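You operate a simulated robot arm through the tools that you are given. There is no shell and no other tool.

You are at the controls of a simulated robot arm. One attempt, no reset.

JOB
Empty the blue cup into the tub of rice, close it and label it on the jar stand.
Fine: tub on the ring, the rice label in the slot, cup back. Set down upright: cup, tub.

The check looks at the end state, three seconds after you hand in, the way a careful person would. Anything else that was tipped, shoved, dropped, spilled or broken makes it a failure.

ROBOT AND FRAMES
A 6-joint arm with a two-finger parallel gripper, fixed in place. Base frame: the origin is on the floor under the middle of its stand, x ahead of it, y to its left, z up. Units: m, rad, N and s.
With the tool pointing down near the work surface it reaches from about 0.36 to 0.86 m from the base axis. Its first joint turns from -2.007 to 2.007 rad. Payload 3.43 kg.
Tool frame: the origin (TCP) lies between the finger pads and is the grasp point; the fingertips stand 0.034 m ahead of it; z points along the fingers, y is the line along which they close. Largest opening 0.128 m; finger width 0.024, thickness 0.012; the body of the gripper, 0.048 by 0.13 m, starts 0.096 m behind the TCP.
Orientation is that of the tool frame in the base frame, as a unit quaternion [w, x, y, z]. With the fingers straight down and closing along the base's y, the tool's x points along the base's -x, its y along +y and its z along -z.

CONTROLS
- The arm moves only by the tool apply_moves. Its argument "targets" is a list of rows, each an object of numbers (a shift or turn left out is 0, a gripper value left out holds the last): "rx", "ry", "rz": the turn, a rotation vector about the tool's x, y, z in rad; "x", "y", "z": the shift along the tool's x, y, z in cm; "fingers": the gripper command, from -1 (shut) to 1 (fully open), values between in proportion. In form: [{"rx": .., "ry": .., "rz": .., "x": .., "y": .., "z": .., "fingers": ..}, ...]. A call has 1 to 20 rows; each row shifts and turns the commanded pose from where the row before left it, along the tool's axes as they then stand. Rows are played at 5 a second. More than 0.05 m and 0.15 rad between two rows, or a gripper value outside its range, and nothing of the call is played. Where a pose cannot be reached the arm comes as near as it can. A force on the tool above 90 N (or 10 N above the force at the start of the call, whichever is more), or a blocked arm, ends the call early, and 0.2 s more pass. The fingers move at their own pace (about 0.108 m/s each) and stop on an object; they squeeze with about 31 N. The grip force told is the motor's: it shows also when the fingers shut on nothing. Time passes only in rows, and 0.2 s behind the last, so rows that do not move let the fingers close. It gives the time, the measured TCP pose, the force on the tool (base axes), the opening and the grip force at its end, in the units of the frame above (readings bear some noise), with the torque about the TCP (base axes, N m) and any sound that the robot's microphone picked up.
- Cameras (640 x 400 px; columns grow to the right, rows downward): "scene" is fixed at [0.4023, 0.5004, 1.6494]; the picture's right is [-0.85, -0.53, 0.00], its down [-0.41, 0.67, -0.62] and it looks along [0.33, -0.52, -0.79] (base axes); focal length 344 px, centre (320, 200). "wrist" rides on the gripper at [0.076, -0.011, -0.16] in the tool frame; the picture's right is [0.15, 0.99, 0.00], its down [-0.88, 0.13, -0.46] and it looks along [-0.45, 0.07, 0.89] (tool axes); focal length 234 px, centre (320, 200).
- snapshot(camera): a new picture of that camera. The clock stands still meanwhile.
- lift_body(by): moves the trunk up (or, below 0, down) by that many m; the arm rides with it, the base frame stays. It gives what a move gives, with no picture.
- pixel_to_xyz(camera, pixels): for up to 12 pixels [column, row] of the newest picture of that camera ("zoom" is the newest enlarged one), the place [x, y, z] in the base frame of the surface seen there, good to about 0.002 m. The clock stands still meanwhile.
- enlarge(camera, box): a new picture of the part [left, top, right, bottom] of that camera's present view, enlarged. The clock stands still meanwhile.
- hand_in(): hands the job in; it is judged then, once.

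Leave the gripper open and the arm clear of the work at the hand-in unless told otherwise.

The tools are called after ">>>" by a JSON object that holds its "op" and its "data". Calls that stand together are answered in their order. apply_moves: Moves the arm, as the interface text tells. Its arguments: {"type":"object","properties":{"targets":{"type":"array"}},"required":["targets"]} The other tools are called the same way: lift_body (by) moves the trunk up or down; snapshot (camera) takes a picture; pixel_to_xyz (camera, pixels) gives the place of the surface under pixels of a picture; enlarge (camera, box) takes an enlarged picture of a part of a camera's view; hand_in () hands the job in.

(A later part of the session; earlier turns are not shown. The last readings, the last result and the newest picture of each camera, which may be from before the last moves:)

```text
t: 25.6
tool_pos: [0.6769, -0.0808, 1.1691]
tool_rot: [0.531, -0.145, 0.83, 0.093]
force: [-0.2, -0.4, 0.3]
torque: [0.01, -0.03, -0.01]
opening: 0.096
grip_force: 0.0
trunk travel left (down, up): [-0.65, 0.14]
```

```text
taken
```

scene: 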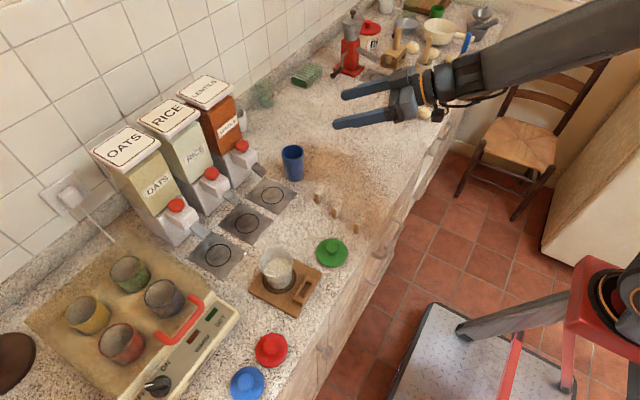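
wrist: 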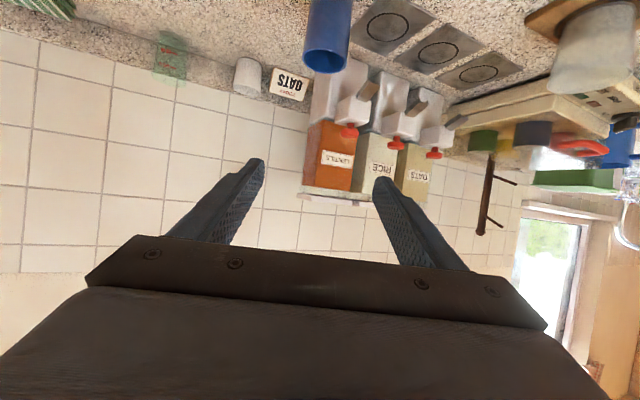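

The tool now points forward, 25° down, with 9.6 cm opening. Lowering to the pre-grasp point about 14 cm behind the cup.

>>> {"op": "apply_moves", "data": {"targets": [{"x": 3.3, "y": -0.2, "z": 2.21}, {"x": 3.3, "y": -0.2, "z": 2.21}, {"x": 3.3, "y": -0.2, "z": 2.21}, {"x": 3.3, "y": -0.2, "z": 2.21}, {}]}}

>>> {"op": "snapshot", "data": {"camera": "scene"}}

>>> {"op": "snapshot", "data": {"camera": "wrist"}}

```text
t: 26.8
tool_pos: [0.7037, -0.0808, 1.0137]
tool_rot: [0.53, -0.146, 0.83, 0.094]
force: [0.1, -0.2, -0.7]
torque: [0.01, -0.03, 0.02]
opening: 0.0958
grip_force: 0.1
trunk travel left (down, up): [-0.65, 0.14]
```

```text
taken
```

scene: 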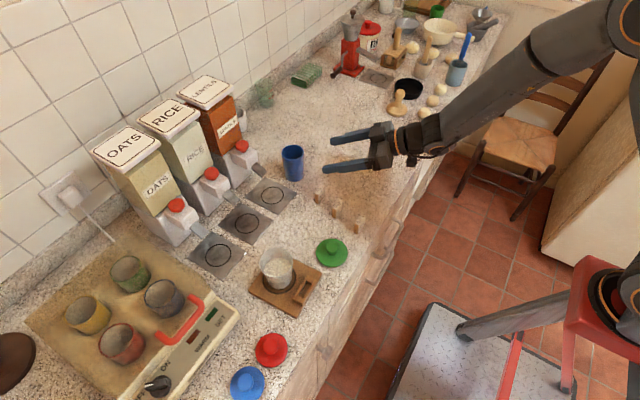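

```text
taken
```

wrist: 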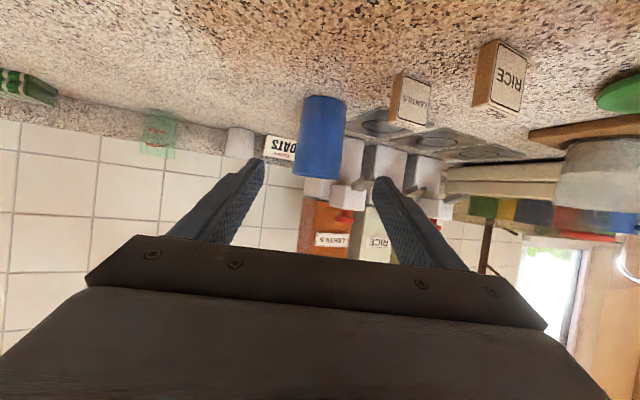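

The cup is centred between the fingers in the wrist view (320,140). Advancing along the tool axis, 8 cm first.

>>> {"op": "apply_moves", "data": {"targets": [{"z": 3}, {"z": 3}, {"z": 2}, {}]}}

>>> {"op": "enlarge", "data": {"camera": "scene", "box": [240, 100, 400, 200]}}

>>> {"op": "snapshot", "data": {"camera": "wrist"}}

```text
t: 27.8
tool_pos: [0.7707, -0.055, 0.9814]
tool_rot: [0.53, -0.146, 0.83, 0.093]
force: [-1.1, 0.1, 0.0]
torque: [-0.03, 0.01, -0.03]
opening: 0.0958
grip_force: 0.0
trunk travel left (down, up): [-0.65, 0.14]
```

```text
4.00 times, centred on (320, 150) of scene
```

zoom: 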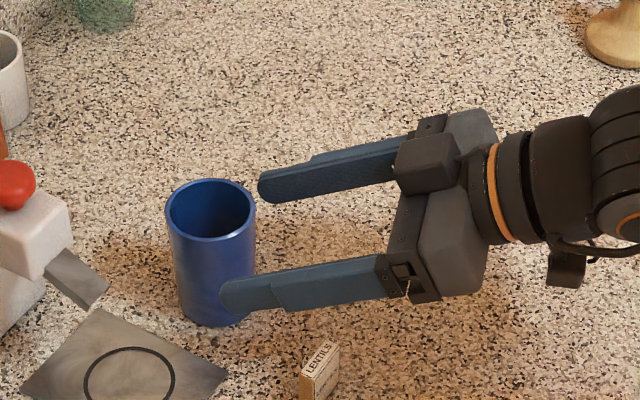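

```text
taken
```

wrist: 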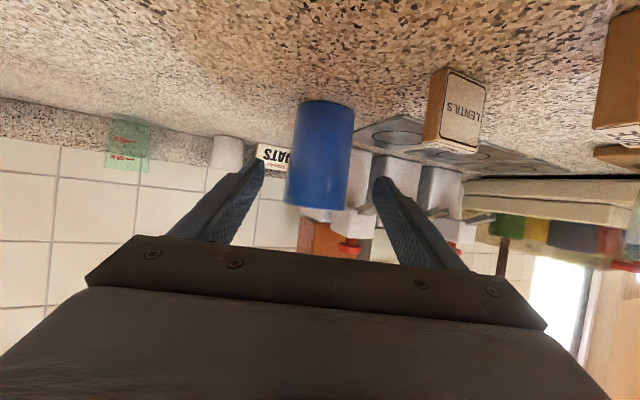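

Good alignment; fingers pass either side of the cup. Advancing the last 6 cm.

>>> {"op": "apply_moves", "data": {"targets": [{"z": 2}, {"z": 2}, {"z": 1.2}, {"z": 0.8}, {}]}}

>>> {"op": "enlarge", "data": {"camera": "scene", "box": [240, 110, 384, 200]}}

>>> {"op": "snapshot", "data": {"camera": "wrist"}}

```text
t: 29.0
tool_pos: [0.8227, -0.0373, 0.9539]
tool_rot: [0.53, -0.146, 0.83, 0.093]
force: [-0.6, -0.4, 0.8]
torque: [0.03, 0.0, 0.01]
opening: 0.096
grip_force: 0.0
trunk travel left (down, up): [-0.65, 0.14]
```

```text
4.44 times, centred on (312, 155) of scene
```

zoom: 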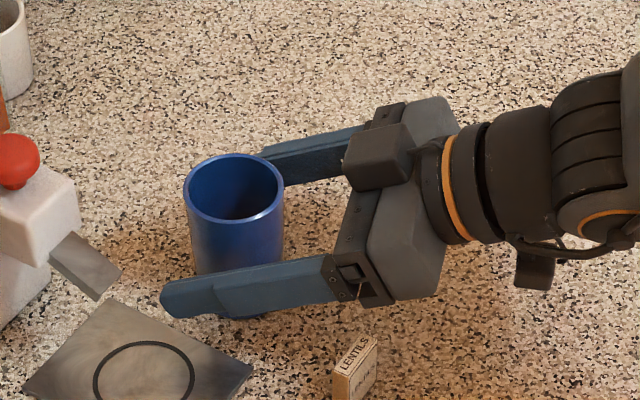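

```text
taken
```

wrist: 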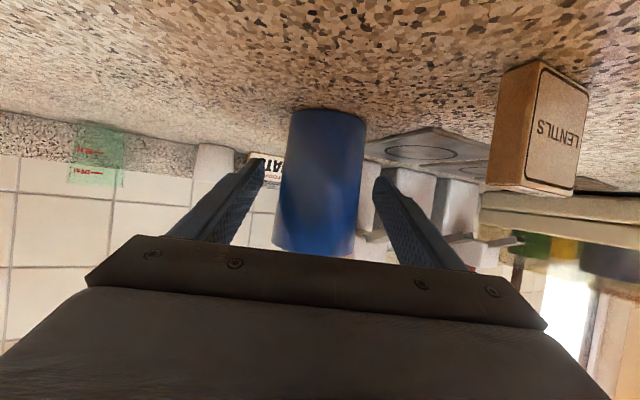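

TCP at the cup's centre (0.8227, -0.0373, 0.954). Closing gently in steps.

>>> {"op": "apply_moves", "data": {"targets": [{"fingers": 0.3}, {"fingers": 0.15}, {"fingers": 0.05}, {"fingers": 0.0}, {"fingers": -0.05}, {"fingers": -0.3}, {"fingers": -0.3}, {}]}}

>>> {"op": "enlarge", "data": {"camera": "scene", "box": [240, 110, 384, 200]}}

```text
t: 30.8
tool_pos: [0.823, -0.037, 0.9539]
tool_rot: [0.53, -0.146, 0.83, 0.094]
force: [1.7, 0.0, 0.7]
torque: [0.05, -0.01, 0.01]
opening: 0.0585
grip_force: 31.2
trunk travel left (down, up): [-0.65, 0.14]
```

```text
4.44 times, centred on (312, 155) of scene
```

zoom: 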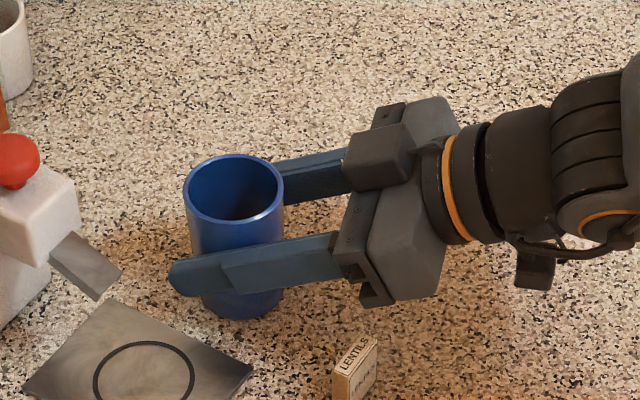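

Cup gripped (5.85 cm, 31 N). Lifting straight up 12 cm with a smooth ramp.

>>> {"op": "apply_moves", "data": {"targets": [{"x": -0.454, "z": -0.21}, {"x": -0.908, "z": -0.42}, {"x": -1.816, "z": -0.84}, {"x": -2.27, "z": -1.05}, {"x": -2.27, "z": -1.05}, {"x": -1.816, "z": -0.84}, {"x": -0.908, "z": -0.42}, {"x": -0.454, "z": -0.21}, {}]}}

>>> {"op": "snapshot", "data": {"camera": "scene"}}

>>> {"op": "enlarge", "data": {"camera": "scene", "box": [230, 90, 374, 180]}}

```text
t: 32.8
tool_pos: [0.8232, -0.0377, 1.0736]
tool_rot: [0.529, -0.146, 0.83, 0.093]
force: [-1.2, -0.1, -1.4]
torque: [-0.02, -0.01, 0.02]
opening: 0.0581
grip_force: 31.2
trunk travel left (down, up): [-0.65, 0.14]
```

```text
taken
```

scene: 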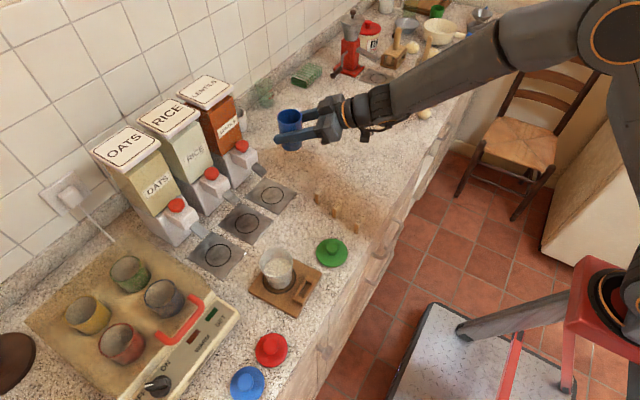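

```text
4.44 times, centred on (302, 135) of scene
```

zoom: 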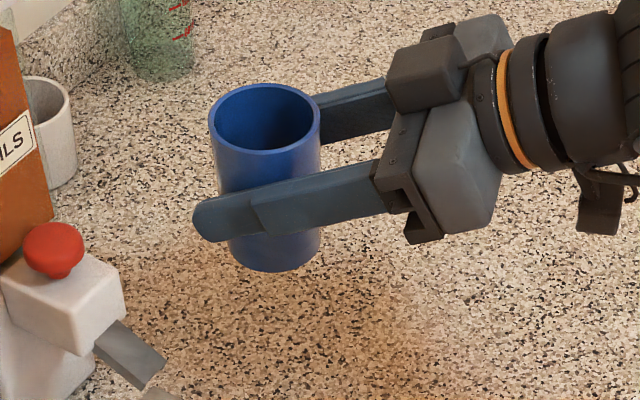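

The cup is lifted upright. Measuring the tub's rim on the stand before carrying the cup there.

>>> {"op": "enlarge", "data": {"camera": "scene", "box": [228, 230, 340, 300]}}

>>> {"op": "pixel_to_xyz", "data": {"camera": "zoom", "pixels": [[190, 200], [375, 195], [280, 102], [285, 250], [215, 140], [345, 130], [280, 200], [300, 350], [395, 280], [165, 290]]}}

```text
5.71 times, centred on (284, 265) of scene
```

zoom: 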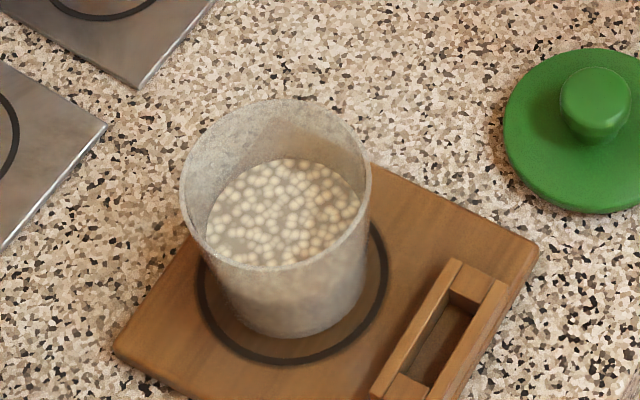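

```text
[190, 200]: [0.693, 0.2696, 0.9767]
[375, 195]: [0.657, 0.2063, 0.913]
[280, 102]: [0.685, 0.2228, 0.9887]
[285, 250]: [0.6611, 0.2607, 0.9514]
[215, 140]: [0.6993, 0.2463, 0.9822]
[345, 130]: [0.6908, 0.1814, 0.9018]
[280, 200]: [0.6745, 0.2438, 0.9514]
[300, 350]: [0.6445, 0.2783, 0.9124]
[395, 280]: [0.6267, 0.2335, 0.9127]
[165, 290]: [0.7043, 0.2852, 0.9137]
```

Tub centre ≈ (0.665, 0.2535), rim z ≈ 0.986, standing inside the ring. Carrying the upright cup to the pre-pour point (0.69, 0.183, 1.06) with a smooth profile.

>>> {"op": "apply_moves", "data": {"targets": [{"x": 0.133, "y": 1.01, "z": -0.158}, {"x": 0.266, "y": 2.02, "z": -0.316}, {"x": 0.4, "y": 3.03, "z": -0.474}, {"x": 0.433, "y": 3.28, "z": -0.513}, {"x": 0.433, "y": 3.28, "z": -0.513}, {"x": 0.433, "y": 3.28, "z": -0.513}, {"x": 0.4, "y": 3.03, "z": -0.474}, {"x": 0.4, "y": 3.03, "z": -0.474}, {"x": 0.266, "y": 2.02, "z": -0.316}, {"x": 0.166, "y": 1.27, "z": -0.2}, {}]}}

>>> {"op": "snapshot", "data": {"camera": "scene"}}

>>> {"op": "enlarge", "data": {"camera": "scene", "box": [228, 190, 388, 290]}}

```text
t: 35.2
tool_pos: [0.6965, 0.165, 1.0583]
tool_rot: [0.528, -0.151, 0.83, 0.099]
force: [-0.6, -0.6, -1.2]
torque: [0.02, 0.03, -0.01]
opening: 0.0586
grip_force: 31.1
out of reach, approached as far as the arm can: row 9, 10
trunk travel left (down, up): [-0.65, 0.14]
```

```text
taken
```

scene: 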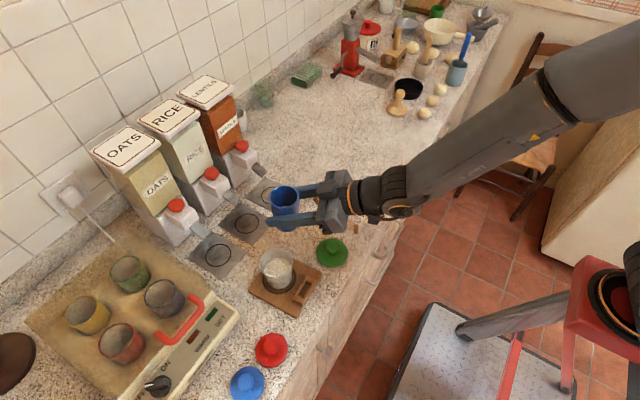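

```text
4.00 times, centred on (308, 240) of scene
```

zoom: 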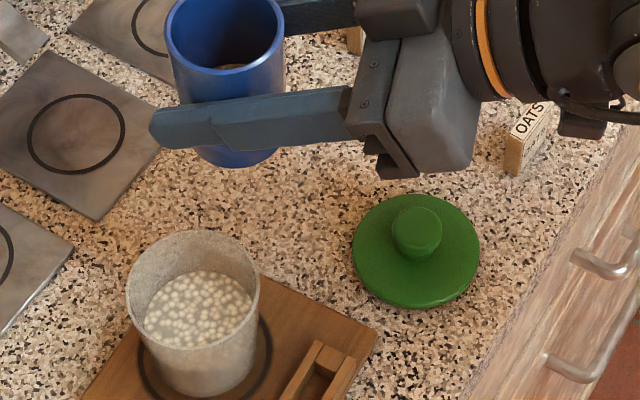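

Rows 9–10 were out of reach (the wrist bends too far when the arm folds in). A lower shoulder should help: first I step back those two rows to see the commanded pose, then raise the tool and lower the trunk by the same amount.

>>> {"op": "apply_moves", "data": {"targets": [{"x": -0.166, "y": -1.27, "z": 0.2}, {"x": -0.266, "y": -2.02, "z": 0.316}, {}]}}

```text
t: 36.0
tool_pos: [0.7146, 0.1361, 1.0616]
tool_rot: [0.53, -0.147, 0.83, 0.094]
force: [-1.5, -0.5, -1.3]
torque: [0.0, 0.0, -0.02]
opening: 0.0585
grip_force: 31.2
trunk travel left (down, up): [-0.65, 0.14]
```

The arm follows again from the reached pose. Raising the tool 15 cm first, keeping the cup upright.

>>> {"op": "apply_moves", "data": {"targets": [{"x": -0.9, "z": -0.42}, {"x": -1.816, "z": -0.84}, {"x": -2.27, "z": -1.05}, {"x": -2.27, "z": -1.05}, {"x": -2.27, "z": -1.05}, {"x": -1.816, "z": -0.84}, {"x": -1.362, "z": -0.63}, {"x": -0.9, "z": -0.42}, {}]}}

```text
t: 38.0
tool_pos: [0.7134, 0.1356, 1.2135]
tool_rot: [0.53, -0.146, 0.83, 0.093]
force: [0.9, 0.1, -1.4]
torque: [0.03, 0.01, 0.02]
opening: 0.0586
grip_force: 31.3
trunk travel left (down, up): [-0.65, 0.14]
```

Now lowering the trunk by 5 cm as a test of its smoothness and effect.

>>> {"op": "lift_body", "data": {"by": -0.05}}

>>> {"op": "snapshot", "data": {"camera": "scene"}}

```text
t: 38.9
tool_pos: [0.7142, 0.1353, 1.1618]
tool_rot: [0.53, -0.147, 0.83, 0.094]
force: [-0.4, 0.4, -1.3]
torque: [-0.01, -0.01, -0.01]
opening: 0.0583
grip_force: 30.8
trunk travel left (down, up): [-0.6, 0.19]
```

```text
taken
```

scene: 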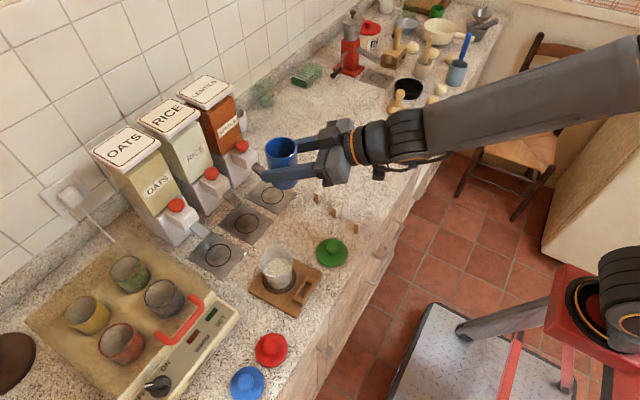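

Smooth. Lowering another 10 cm so the tool is back near 1.06.

>>> {"op": "lift_body", "data": {"by": -0.1}}

>>> {"op": "snapshot", "data": {"camera": "scene"}}

```text
t: 40.2
tool_pos: [0.7161, 0.135, 1.0623]
tool_rot: [0.53, -0.146, 0.83, 0.094]
force: [-0.2, 0.2, -1.3]
torque: [0.02, 0.0, 0.01]
opening: 0.0583
grip_force: 30.9
trunk travel left (down, up): [-0.5, 0.29]
```

```text
taken
```

scene: 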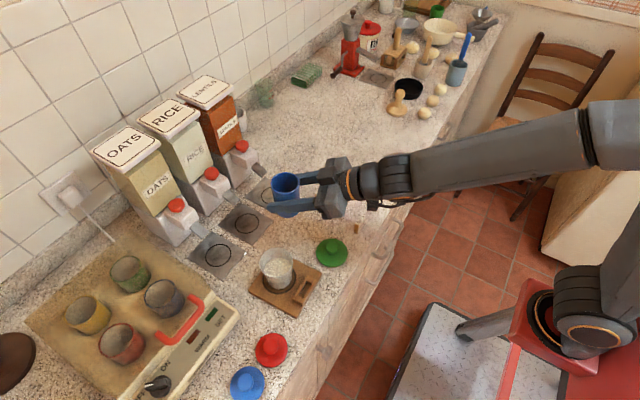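

The forearm is now almost level. Moving the remaining ~5.4 cm to the pre-pour point.

>>> {"op": "apply_moves", "data": {"targets": [{"x": 0.05, "y": 0.7, "z": -0.07}, {"x": 0.1, "y": 1.4, "z": -0.15}, {"x": 0.15, "y": 1.6, "z": -0.18}, {"x": 0.1, "y": 1.1, "z": -0.12}, {"x": 0.1, "y": 0.58, "z": -0.08}, {}]}}

>>> {"op": "snapshot", "data": {"camera": "wrist"}}

>>> {"op": "enlarge", "data": {"camera": "scene", "box": [228, 190, 388, 290]}}

```text
t: 41.6
tool_pos: [0.6903, 0.182, 1.06]
tool_rot: [0.53, -0.146, 0.83, 0.093]
force: [0.1, -0.7, -1.8]
torque: [-0.03, 0.01, 0.0]
opening: 0.058
grip_force: 31.0
trunk travel left (down, up): [-0.5, 0.29]
```

```text
taken
```

wrist: 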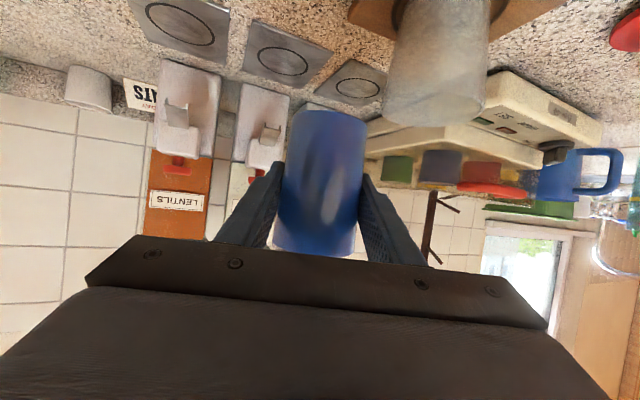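

```text
4.00 times, centred on (308, 240) of scene
```

zoom: 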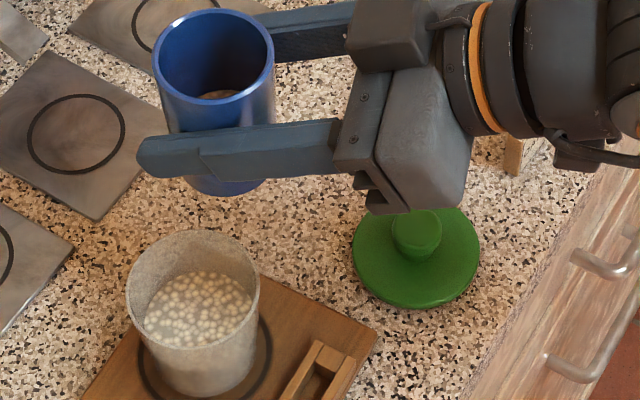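

At the pre-pour point (0.690, 0.182, 1.06). Now tilting the cup toward the tub (about the horizontal forward axis), first 30° as a check.

>>> {"op": "apply_moves", "data": {"targets": [{"rx": 0.044, "rz": -0.0949}, {"rx": 0.044, "rz": -0.0949}, {"rx": 0.044, "rz": -0.0949}, {"rx": 0.044, "rz": -0.0949}, {"rx": 0.044, "rz": -0.0949}, {}]}}

>>> {"op": "enlarge", "data": {"camera": "scene", "box": [228, 190, 388, 290]}}

```text
t: 43.0
tool_pos: [0.6935, 0.1692, 1.0646]
tool_rot: [0.535, -0.179, 0.824, 0.057]
force: [-0.2, 0.1, -1.5]
torque: [0.01, -0.01, 0.02]
opening: 0.0582
grip_force: 30.5
out of reach, approached as far as the arm can: row 1, 2, 3, 4, 5
trunk travel left (down, up): [-0.5, 0.29]
```

```text
4.00 times, centred on (308, 240) of scene
```

zoom: 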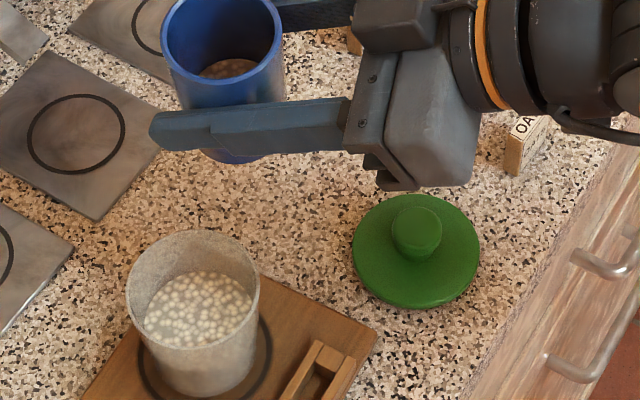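

That roll direction is blocked by a joint limit (only ~5.6° reached). The other roll direction should be free. Undoing that small tilt first and checking.

>>> {"op": "apply_moves", "data": {"targets": [{"rx": -0.042, "rz": 0.0892}, {}]}}

```text
t: 43.6
tool_pos: [0.6936, 0.1694, 1.0638]
tool_rot: [0.528, -0.153, 0.83, 0.098]
force: [0.2, 1.1, -1.3]
torque: [-0.01, -0.01, -0.01]
opening: 0.0584
grip_force: 31.3
trunk travel left (down, up): [-0.5, 0.29]
```

Level again. Testing the opposite roll by 30° here (cup leans away from the tub, grains stay inside).

>>> {"op": "apply_moves", "data": {"targets": [{"rx": -0.044, "rz": 0.0949}, {"rx": -0.044, "rz": 0.0949}, {"rx": -0.044, "rz": 0.0949}, {"rx": -0.044, "rz": 0.0949}, {"rx": -0.044, "rz": 0.0949}, {}]}}

>>> {"op": "enlarge", "data": {"camera": "scene", "box": [228, 170, 420, 290]}}

```text
t: 45.0
tool_pos: [0.6937, 0.1687, 1.0644]
tool_rot: [0.47, -0.009, 0.827, 0.308]
force: [1.1, 0.1, -1.3]
torque: [-0.03, -0.01, 0.03]
opening: 0.0582
grip_force: 31.3
trunk travel left (down, up): [-0.5, 0.29]
```

```text
3.33 times, centred on (324, 230) of scene
```

zoom: 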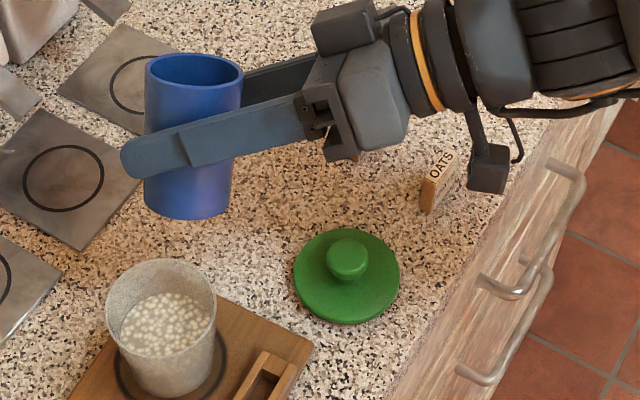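

The opposite roll works freely, so I'll pour from the left side of the tub, tilting to the right. Continuing the roll to 60° here (grains are shallow, no spill at 60°).

>>> {"op": "apply_moves", "data": {"targets": [{"rx": -0.0445, "rz": 0.0948}, {"rx": -0.0445, "rz": 0.0948}, {"rx": -0.0445, "rz": 0.0948}, {"rx": -0.0445, "rz": 0.0948}, {}]}}

>>> {"op": "enlarge", "data": {"camera": "scene", "box": [228, 170, 420, 290]}}

```text
t: 46.2
tool_pos: [0.6929, 0.1687, 1.0637]
tool_rot: [0.401, 0.104, 0.783, 0.463]
force: [0.2, -0.2, -1.1]
torque: [0.0, 0.01, -0.01]
opening: 0.0582
grip_force: 31.1
trunk travel left (down, up): [-0.5, 0.29]
```

```text
3.33 times, centred on (324, 230) of scene
```

zoom: 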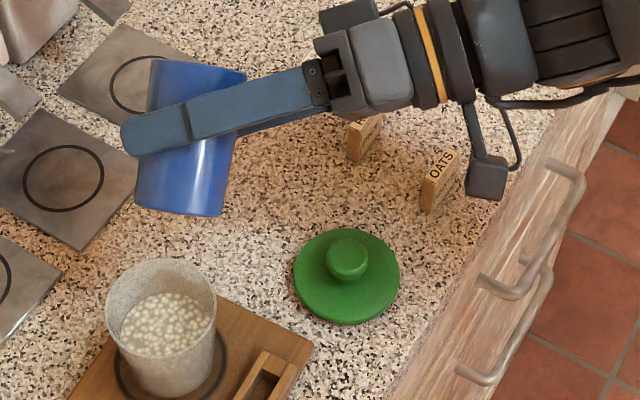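

Tilt is ~54°. Now translating over the tub to its left side, in two smooth parts; clearance above the tub rim is about 3 cm.

>>> {"op": "apply_moves", "data": {"targets": [{"x": 0.702, "y": 0.634, "z": 0.354}, {"x": 1.404, "y": 1.268, "z": 0.709}, {"x": 1.68, "y": 1.52, "z": 0.85}, {"x": 1.4, "y": 1.27, "z": 0.71}, {"x": 0.43, "y": 0.39, "z": 0.21}, {}]}}

>>> {"op": "enlarge", "data": {"camera": "scene", "box": [228, 190, 388, 290]}}

```text
t: 47.6
tool_pos: [0.6677, 0.2468, 1.0664]
tool_rot: [0.402, 0.104, 0.784, 0.462]
force: [-0.5, -0.5, -1.6]
torque: [-0.04, -0.01, 0.02]
opening: 0.0584
grip_force: 30.6
trunk travel left (down, up): [-0.5, 0.29]
```

```text
4.00 times, centred on (308, 240) of scene
```

zoom: 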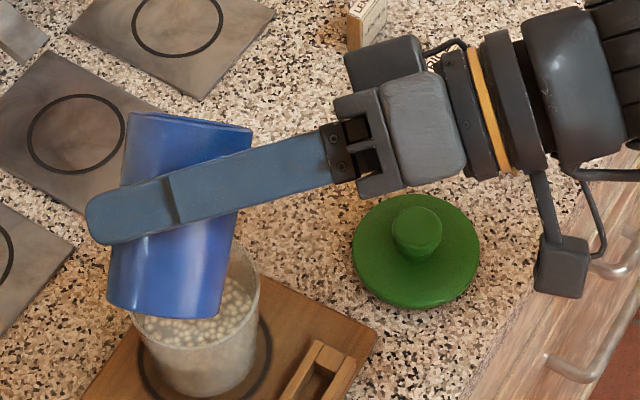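

Reachable so far; continuing the remaining half to the left side.

>>> {"op": "apply_moves", "data": {"targets": [{"x": 0.7, "y": 0.63, "z": 0.354}, {"x": 1.4, "y": 1.27, "z": 0.709}, {"x": 1.68, "y": 1.52, "z": 0.85}, {"x": 1.4, "y": 1.27, "z": 0.71}, {"x": 0.43, "y": 0.37, "z": 0.21}, {}]}}

>>> {"op": "enlarge", "data": {"camera": "scene", "box": [228, 190, 388, 290]}}

>>> {"op": "snapshot", "data": {"camera": "wrist"}}

```text
t: 49.0
tool_pos: [0.6395, 0.3211, 1.0728]
tool_rot: [0.402, 0.105, 0.784, 0.462]
force: [-0.2, -0.5, -1.5]
torque: [0.0, -0.03, 0.01]
opening: 0.0584
grip_force: 30.8
trunk travel left (down, up): [-0.5, 0.29]
```

```text
4.00 times, centred on (308, 240) of scene
```

zoom: 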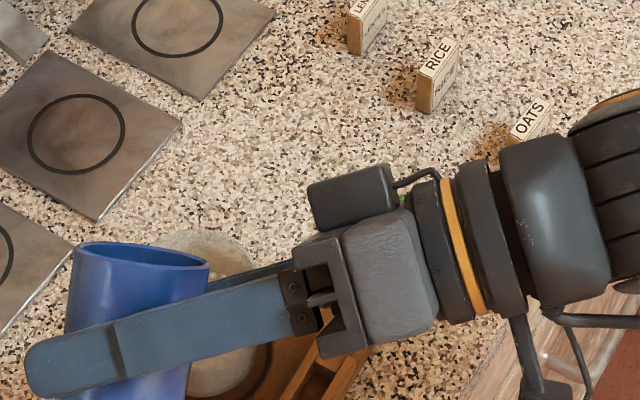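

```text
taken
```

wrist: 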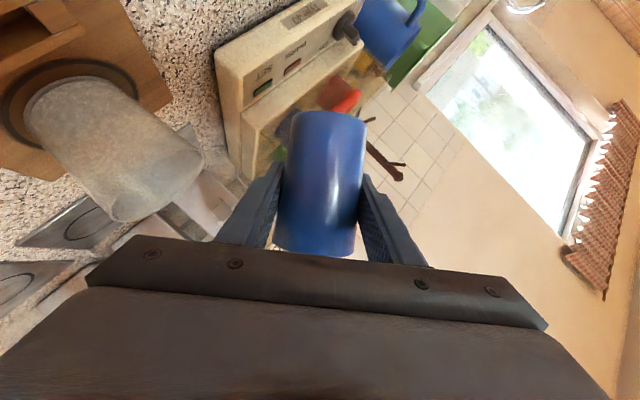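

The tub is visible to the left in the wrist view and the cup is on its left side (TCP 7.2 cm left of tub centre). Tilting on to 78° while bringing the lip over the tub.

>>> {"op": "apply_moves", "data": {"targets": [{"rx": -0.0445, "rz": 0.0948}, {"rx": -0.0445, "rz": 0.0948}, {"x": 0.331, "y": -1.807, "z": 0.156}, {"rx": -0.0445, "rz": 0.0948}, {"rx": -0.0445, "rz": 0.0948}, {"x": -1.013, "y": -1.465, "z": -0.476}, {}]}}

>>> {"op": "enlarge", "data": {"camera": "scene", "box": [228, 200, 372, 290]}}

>>> {"op": "snapshot", "data": {"camera": "wrist"}}

```text
t: 50.6
tool_pos: [0.6448, 0.3047, 1.0423]
tool_rot: [0.315, 0.215, 0.705, 0.597]
force: [-0.4, -0.5, -1.8]
torque: [-0.03, -0.01, -0.01]
opening: 0.0583
grip_force: 30.0
trunk travel left (down, up): [-0.5, 0.29]
```

```text
4.44 times, centred on (300, 245) of scene
```

zoom: 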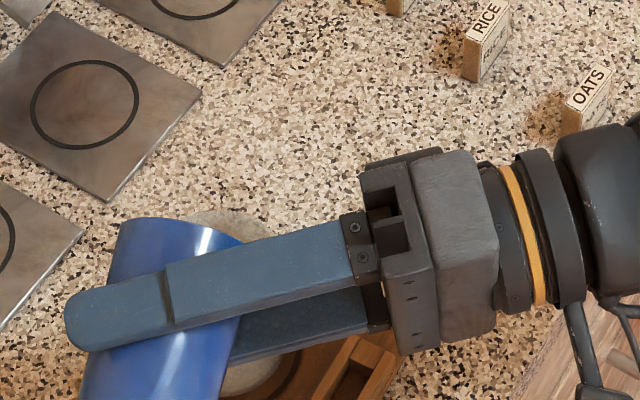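

```text
taken
```

wrist: 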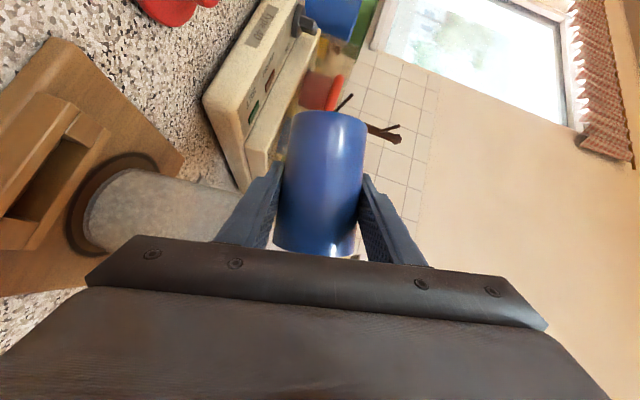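

Tilt 78°, TCP is 5.5 cm left of the tub's centre at z 1.042, with no collision. Tilting on to 90° with a small shift toward the tub.

>>> {"op": "apply_moves", "data": {"targets": [{"rx": -0.0445, "rz": 0.0948}, {"rx": -0.0445, "rz": 0.0948}, {"x": -0.4525, "y": -0.2, "z": -0.2125}, {}]}}

>>> {"op": "enlarge", "data": {"camera": "scene", "box": [228, 200, 372, 290]}}

>>> {"op": "snapshot", "data": {"camera": "wrist"}}

```text
t: 51.6
tool_pos: [0.649, 0.2996, 1.0401]
tool_rot: [0.266, 0.266, 0.655, 0.655]
force: [0.0, -0.1, -0.9]
torque: [0.04, -0.03, 0.0]
opening: 0.0584
grip_force: 31.4
trunk travel left (down, up): [-0.5, 0.29]
```

```text
4.44 times, centred on (300, 245) of scene
```

zoom: 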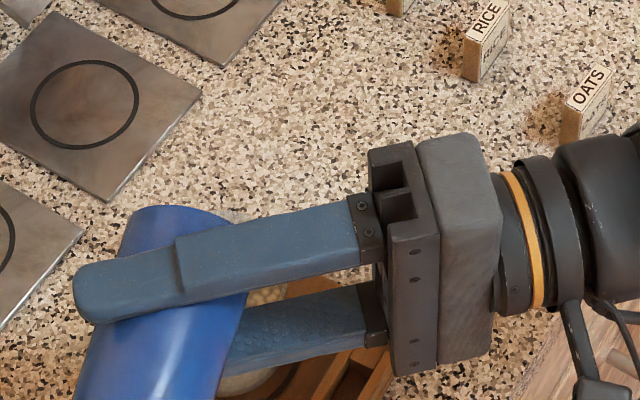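

```text
taken
```

wrist: 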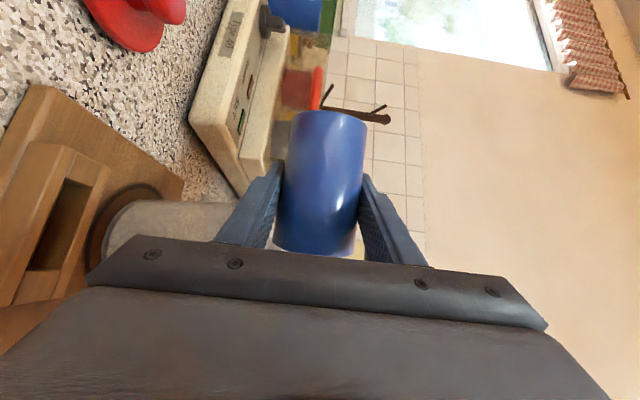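

No spill yet at 90° and the lip is above the tub's middle. Now the slow pour: 3° per row with small shifts keeping the lip in place.

>>> {"op": "apply_moves", "data": {"targets": [{"rx": -0.0223, "rz": 0.0474}, {"rx": -0.0223, "rz": 0.0474}, {"rx": -0.0223, "rz": 0.0474}, {"x": -0.536, "y": 0.094, "z": -0.252}, {}, {}, {}]}}

>>> {"op": "enlarge", "data": {"camera": "scene", "box": [228, 200, 372, 290]}}

>>> {"op": "snapshot", "data": {"camera": "wrist"}}

```text
t: 53.2
tool_pos: [0.6503, 0.2946, 1.0393]
tool_rot: [0.228, 0.302, 0.612, 0.694]
force: [-0.1, 0.7, -1.0]
torque: [-0.03, -0.01, -0.04]
opening: 0.0584
grip_force: 31.4
trunk travel left (down, up): [-0.5, 0.29]
```

```text
4.44 times, centred on (300, 245) of scene
```

zoom: 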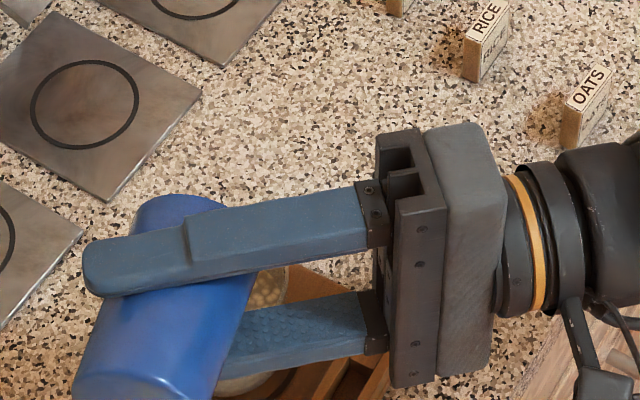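

```text
taken
```

wrist: 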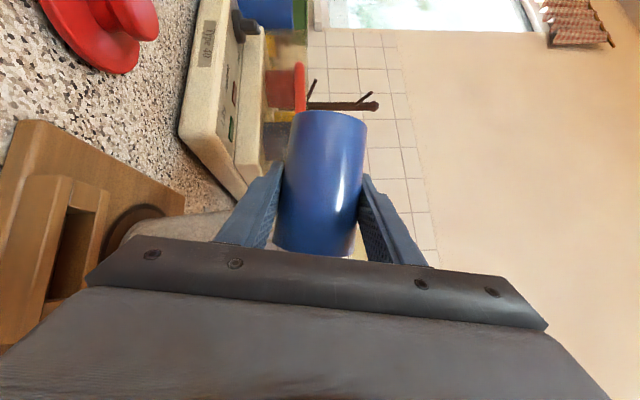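

No grains falling yet. Continuing to 108°.

>>> {"op": "apply_moves", "data": {"targets": [{"rx": -0.0223, "rz": 0.0474}, {"rx": -0.0223, "rz": 0.0474}, {"rx": -0.0223, "rz": 0.0474}, {"x": -0.516, "y": 0.185, "z": -0.2425}, {}, {}, {}]}}

>>> {"op": "enlarge", "data": {"camera": "scene", "box": [228, 200, 372, 290]}}

```text
t: 54.9
tool_pos: [0.6538, 0.2887, 1.041]
tool_rot: [0.189, 0.337, 0.566, 0.729]
force: [-0.4, 0.6, -0.9]
torque: [0.0, 0.0, 0.0]
opening: 0.0584
grip_force: 31.6
trunk travel left (down, up): [-0.5, 0.29]
```

```text
4.44 times, centred on (300, 245) of scene
```

zoom: 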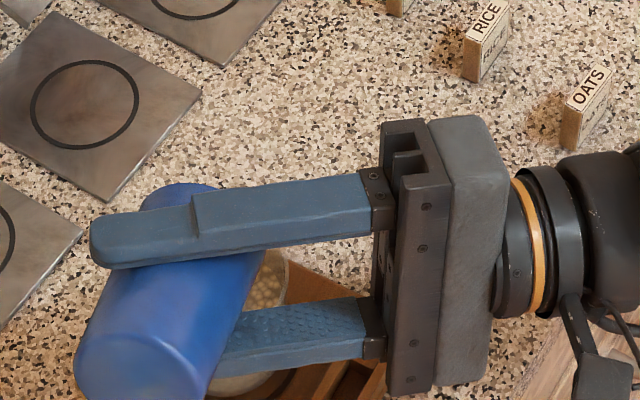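

Force dropped a bit (grains seem to be leaving). Continuing to 117°.

>>> {"op": "apply_moves", "data": {"targets": [{"rx": -0.0223, "rz": 0.0474}, {"rx": -0.0223, "rz": 0.0474}, {"rx": -0.0223, "rz": 0.0474}, {"x": -0.442, "y": 0.473, "z": -0.207}, {}, {}, {}]}}

>>> {"op": "enlarge", "data": {"camera": "scene", "box": [228, 200, 372, 290]}}

>>> {"op": "snapshot", "data": {"camera": "wrist"}}

```text
t: 56.5
tool_pos: [0.6535, 0.2824, 1.0417]
tool_rot: [0.146, 0.371, 0.515, 0.759]
force: [0.2, 0.2, -1.4]
torque: [0.0, -0.03, -0.03]
opening: 0.0581
grip_force: 31.1
trunk travel left (down, up): [-0.5, 0.29]
```

```text
4.44 times, centred on (300, 245) of scene
```

zoom: 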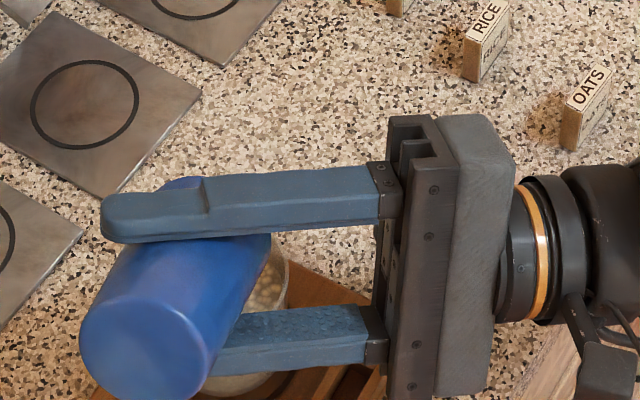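

```text
taken
```

wrist: 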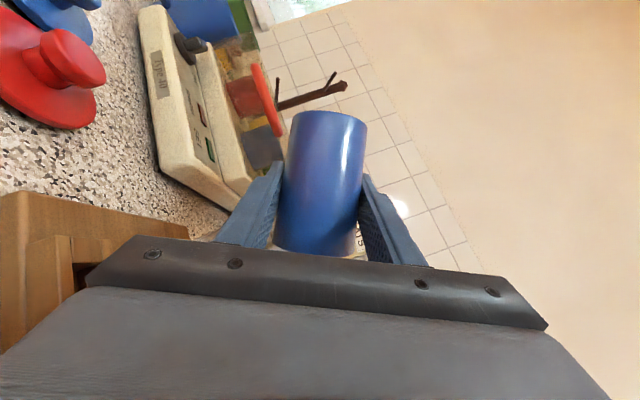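

Continuing to 126° and then 135° to let everything run out.

>>> {"op": "apply_moves", "data": {"targets": [{"rx": -0.0223, "rz": 0.0474}, {"rx": -0.0223, "rz": 0.0474}, {"rx": -0.0223, "rz": 0.0474}, {"x": -0.352, "y": 0.655, "z": -0.166}, {}, {}]}}

>>> {"op": "apply_moves", "data": {"targets": [{"rx": -0.0223, "rz": 0.0474}, {"rx": -0.0223, "rz": 0.0474}, {"rx": -0.0223, "rz": 0.0474}, {"x": -0.32, "y": 0.636, "z": -0.15}, {}, {}, {}, {}]}}

>>> {"op": "enlarge", "data": {"camera": "scene", "box": [228, 200, 372, 290]}}

```text
t: 57.9
tool_pos: [0.6569, 0.2751, 1.0458]
tool_rot: [0.105, 0.402, 0.462, 0.784]
force: [-0.8, -0.2, -2.0]
torque: [-0.04, -0.03, 0.01]
opening: 0.0584
grip_force: 31.6
trunk travel left (down, up): [-0.5, 0.29]
```

```text
t: 59.6
tool_pos: [0.6579, 0.2676, 1.0463]
tool_rot: [0.062, 0.429, 0.406, 0.804]
force: [0.7, -0.3, -1.8]
torque: [0.01, 0.01, -0.02]
opening: 0.0584
grip_force: 30.9
trunk travel left (down, up): [-0.5, 0.29]
```

```text
4.44 times, centred on (300, 245) of scene
```

zoom: 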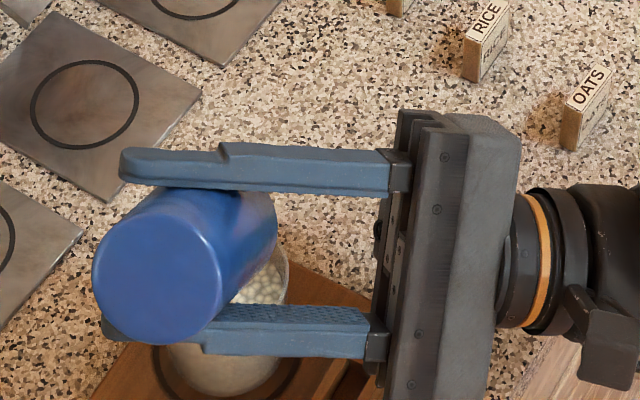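

I see grains in the tub at zoom (262,288); checking their level to see if the cup's content has gone in.

>>> {"op": "pixel_to_xyz", "data": {"camera": "zoom", "pixels": [[262, 288], [270, 275], [250, 295], [285, 270], [220, 375]]}}

>>> {"op": "enlarge", "data": {"camera": "scene", "box": [248, 230, 328, 280]}}

```text
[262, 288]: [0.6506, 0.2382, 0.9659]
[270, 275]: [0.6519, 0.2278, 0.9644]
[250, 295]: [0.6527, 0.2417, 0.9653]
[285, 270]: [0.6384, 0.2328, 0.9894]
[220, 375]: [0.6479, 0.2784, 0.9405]
```

```text
8.00 times, centred on (288, 255) of scene
```

zoom: 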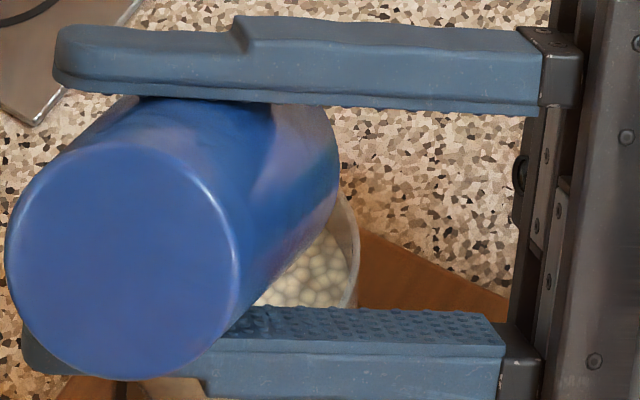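

The tub level rose from 0.951 to 0.965 – about what the cup held. Tilting a bit more (147°) and waiting, to make sure no grain remains.

>>> {"op": "apply_moves", "data": {"targets": [{"rx": -0.0223, "rz": 0.0474}, {"x": -0.394, "y": 0.671, "z": -0.185}, {"rx": -0.0223, "rz": 0.0474}, {"rx": -0.0223, "rz": 0.0474}, {"rx": -0.0223, "rz": 0.0474}, {}, {}, {}, {}]}}

>>> {"op": "enlarge", "data": {"camera": "scene", "box": [228, 210, 356, 290]}}

```text
t: 61.6
tool_pos: [0.6621, 0.2613, 1.049]
tool_rot: [0.003, 0.462, 0.328, 0.824]
force: [0.2, 0.7, -1.6]
torque: [-0.02, -0.03, 0.01]
opening: 0.058
grip_force: 30.8
trunk travel left (down, up): [-0.5, 0.29]
```

```text
5.00 times, centred on (292, 250) of scene
```

zoom: 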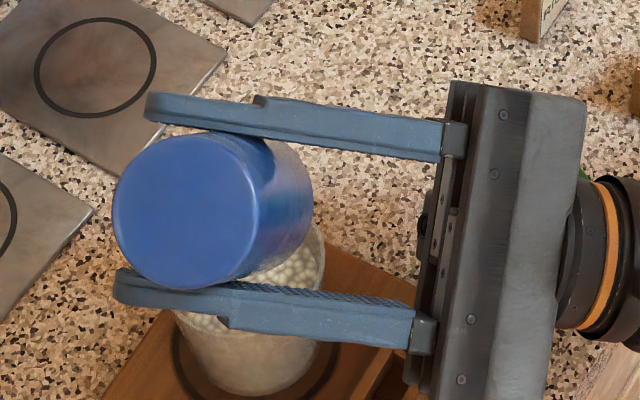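

The cup is empty and nothing lies beside the tub. Raising 3 cm and turning the cup back while still above the tub.

>>> {"op": "apply_moves", "data": {"targets": [{"x": 1.14, "y": 0.815, "z": 0.535}, {"x": 1.14, "y": 0.815, "z": 0.535}, {"rx": 0.0432, "rz": -0.0919}, {"rx": 0.0432, "rz": -0.0919}, {"rx": 0.0432, "rz": -0.0919}, {"rx": 0.0432, "rz": -0.0919}, {"rx": 0.0432, "rz": -0.0919}, {"rx": 0.0432, "rz": -0.0919}, {"rx": 0.0432, "rz": -0.0919}, {"rx": 0.0432, "rz": -0.0919}, {"rx": 0.0432, "rz": -0.0919}, {"rx": 0.0432, "rz": -0.0919}, {"rx": 0.0432, "rz": -0.0919}, {"rx": 0.0432, "rz": -0.0919}, {"rx": 0.0432, "rz": -0.0919}, {"rx": 0.0432, "rz": -0.0919}, {"rx": 0.0432, "rz": -0.0919}, {"rx": 0.0432, "rz": -0.0919}, {}]}}

>>> {"op": "enlarge", "data": {"camera": "scene", "box": [228, 190, 388, 290]}}

```text
t: 65.7
tool_pos: [0.6627, 0.2617, 1.0776]
tool_rot: [0.403, 0.104, 0.784, 0.461]
force: [-0.3, -0.3, -1.3]
torque: [-0.01, 0.01, 0.0]
opening: 0.0582
grip_force: 30.7
trunk travel left (down, up): [-0.5, 0.29]
```

```text
4.00 times, centred on (308, 240) of scene
```

zoom: 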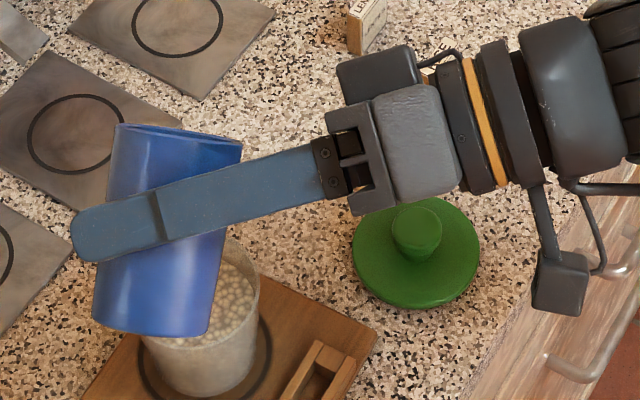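

Back at 54° tilt. Moving right, away from the tub, to (0.715, 0.136).

>>> {"op": "apply_moves", "data": {"targets": [{"x": -0.9, "y": -0.75, "z": -0.37}, {"x": -1.8, "y": -1.5, "z": -0.74}, {"x": -2.25, "y": -1.9, "z": -0.94}, {"x": -2.25, "y": -1.9, "z": -0.94}, {"x": -1.8, "y": -1.5, "z": -0.74}, {"x": -0.9, "y": -0.75, "z": -0.37}, {}]}}

>>> {"op": "apply_moves", "data": {"targets": [{"rx": 0.04, "rz": -0.0853}, {"rx": 0.04, "rz": -0.0853}, {"rx": 0.04, "rz": -0.0853}, {"rx": 0.04, "rz": -0.0853}, {"rx": 0.04, "rz": -0.0853}, {"rx": 0.04, "rz": -0.0853}, {"rx": 0.04, "rz": -0.0853}, {"rx": 0.04, "rz": -0.0853}, {"rx": 0.04, "rz": -0.0853}, {"rx": 0.04, "rz": -0.0853}, {}]}}

>>> {"op": "enlarge", "data": {"camera": "scene", "box": [200, 170, 392, 290]}}

```text
t: 67.2
tool_pos: [0.7127, 0.1373, 1.0737]
tool_rot: [0.402, 0.103, 0.784, 0.463]
force: [0.4, -0.3, -1.1]
torque: [-0.04, 0.0, 0.0]
opening: 0.0583
grip_force: 31.2
trunk travel left (down, up): [-0.5, 0.29]
```

```text
t: 69.7
tool_pos: [0.7136, 0.1358, 1.0737]
tool_rot: [0.527, -0.152, 0.831, 0.095]
force: [0.4, 0.2, -0.6]
torque: [0.0, -0.01, 0.0]
opening: 0.0584
grip_force: 31.0
trunk travel left (down, up): [-0.5, 0.29]
```

```text
3.33 times, centred on (296, 230) of scene
```

zoom: 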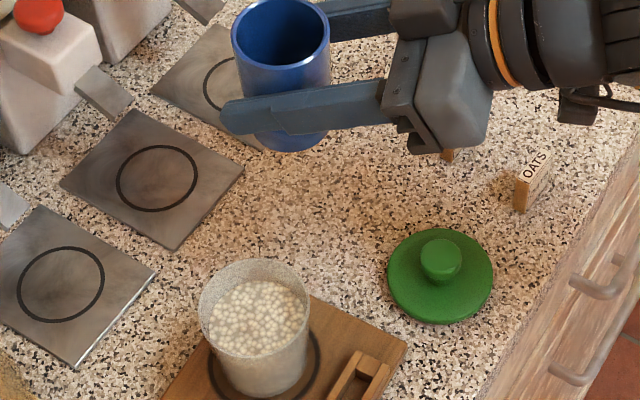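

The cup is upright again and the tub's level is up, nothing spilled. Carrying the cup back above its original place.

>>> {"op": "apply_moves", "data": {"targets": [{"x": -0.108, "y": -1.25, "z": 0.235}, {"x": -0.215, "y": -2.505, "z": 0.469}, {"x": -0.28, "y": -3.26, "z": 0.61}, {"x": -0.3, "y": -3.5, "z": 0.655}, {"x": -0.28, "y": -3.26, "z": 0.61}, {"x": -0.258, "y": -3.0, "z": 0.563}, {"x": -0.172, "y": -2.0, "z": 0.375}, {"x": -0.108, "y": -1.25, "z": 0.235}, {}]}}

>>> {"op": "snapshot", "data": {"camera": "scene"}}

```text
t: 71.7
tool_pos: [0.8249, -0.0356, 1.0728]
tool_rot: [0.528, -0.152, 0.83, 0.096]
force: [-0.4, -1.0, -1.0]
torque: [0.04, 0.0, 0.0]
opening: 0.0585
grip_force: 31.0
trunk travel left (down, up): [-0.5, 0.29]
```

```text
taken
```

scene: 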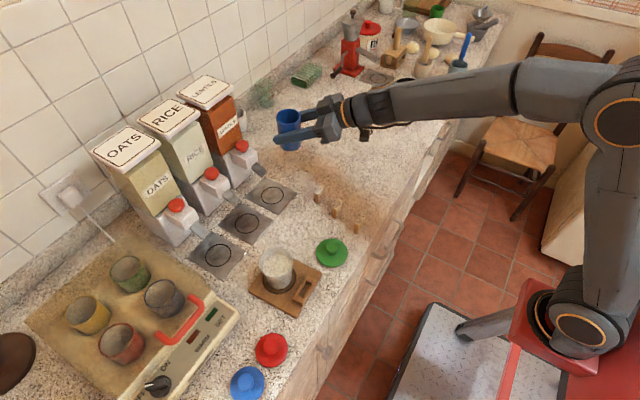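

Let me check inside the cup before setting it down.

>>> {"op": "enlarge", "data": {"camera": "scene", "box": [260, 95, 340, 145]}}

>>> {"op": "pixel_to_xyz", "data": {"camera": "zoom", "pixels": [[230, 175], [145, 160], [320, 160], [230, 120], [232, 228], [265, 200]]}}

```text
8.00 times, centred on (300, 120) of scene
```

zoom: 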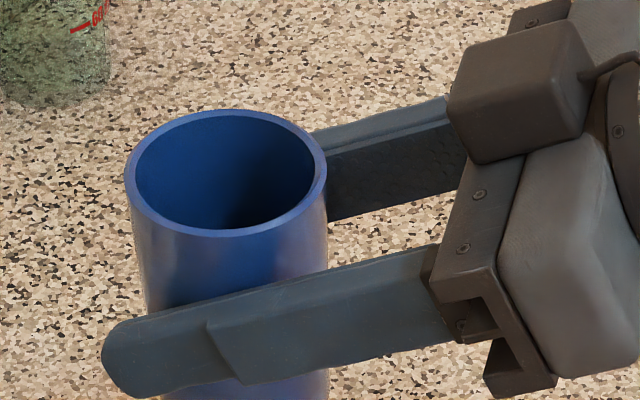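

```text
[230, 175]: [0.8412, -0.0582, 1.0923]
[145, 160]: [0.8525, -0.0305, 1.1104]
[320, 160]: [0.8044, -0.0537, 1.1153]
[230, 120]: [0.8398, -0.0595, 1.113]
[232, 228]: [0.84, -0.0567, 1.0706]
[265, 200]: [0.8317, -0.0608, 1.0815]
```

The bottom isn't visible from here; I'll verify later from above. Lowering the cup at its original place: 11.2 cm first.

>>> {"op": "apply_moves", "data": {"targets": [{"x": 0.1, "y": -0.07, "z": -0.22}, {"x": 1.36, "z": 0.64}, {"x": 2.26, "z": 1.07}, {"x": 2.26, "z": 1.07}, {"x": 2.26, "z": 1.07}, {"x": 1.36, "z": 0.64}, {"x": 0.63, "z": 0.3}, {}]}}

>>> {"op": "enlarge", "data": {"camera": "scene", "box": [240, 110, 384, 200]}}

```text
t: 73.5
tool_pos: [0.8207, -0.0381, 0.9638]
tool_rot: [0.529, -0.152, 0.83, 0.095]
force: [-0.2, -0.6, -1.3]
torque: [0.01, 0.02, -0.02]
opening: 0.0584
grip_force: 31.1
trunk travel left (down, up): [-0.5, 0.29]
```

```text
4.44 times, centred on (312, 155) of scene
```

zoom: 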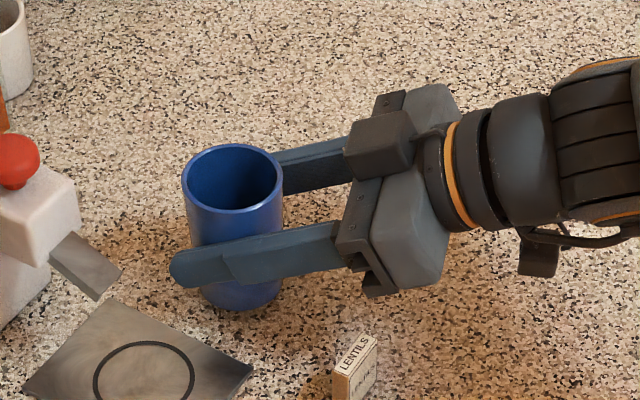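

1 cm above the counter. Small centring correction, then down in small steps.

>>> {"op": "apply_moves", "data": {"targets": [{"x": -0.095, "z": 0.2}, {"x": 0.45, "z": 0.21}, {"x": 0.27, "z": 0.128}, {"x": 0.09, "z": 0.043}, {}]}}

```text
t: 74.7
tool_pos: [0.8245, -0.0369, 0.9532]
tool_rot: [0.528, -0.152, 0.83, 0.096]
force: [0.5, -0.3, 3.6]
torque: [-0.14, -0.03, 0.0]
opening: 0.0581
grip_force: 31.0
trunk travel left (down, up): [-0.5, 0.29]
```

Light contact (3.6 N up) at z=0.953, the original height. Opening the fingers gently.

>>> {"op": "apply_moves", "data": {"targets": [{"fingers": -0.06}, {"fingers": 0.0}, {"fingers": 0.1}, {"fingers": 0.25}, {"fingers": 0.45}, {}, {}]}}

>>> {"op": "enlarge", "data": {"camera": "scene", "box": [240, 110, 384, 200]}}

>>> {"op": "snapshot", "data": {"camera": "wrist"}}

```text
t: 76.2
tool_pos: [0.8239, -0.0365, 0.9525]
tool_rot: [0.528, -0.152, 0.83, 0.096]
force: [-0.4, 0.4, -0.6]
torque: [0.01, 0.0, 0.0]
opening: 0.0929
grip_force: 0.0
trunk travel left (down, up): [-0.5, 0.29]
```

```text
4.44 times, centred on (312, 155) of scene
```

zoom: 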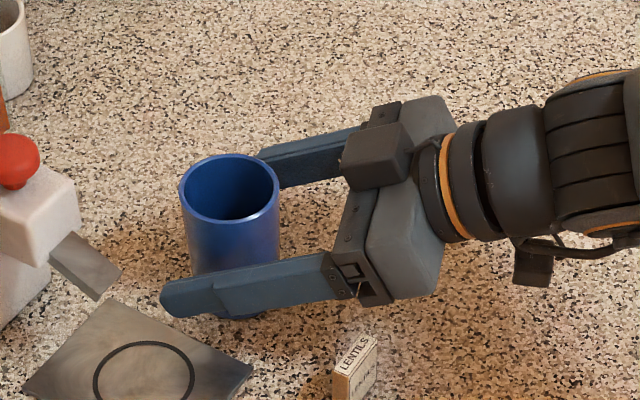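

```text
taken
```

wrist: 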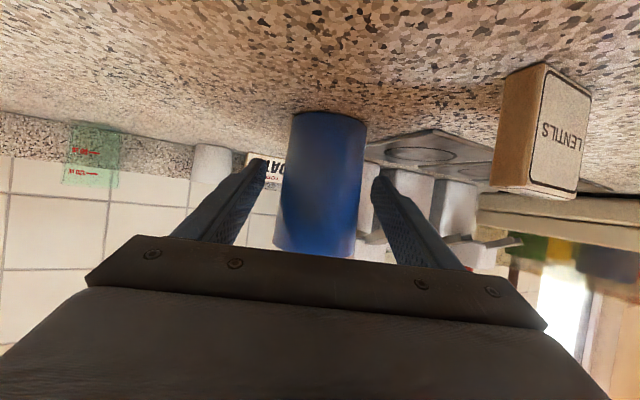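

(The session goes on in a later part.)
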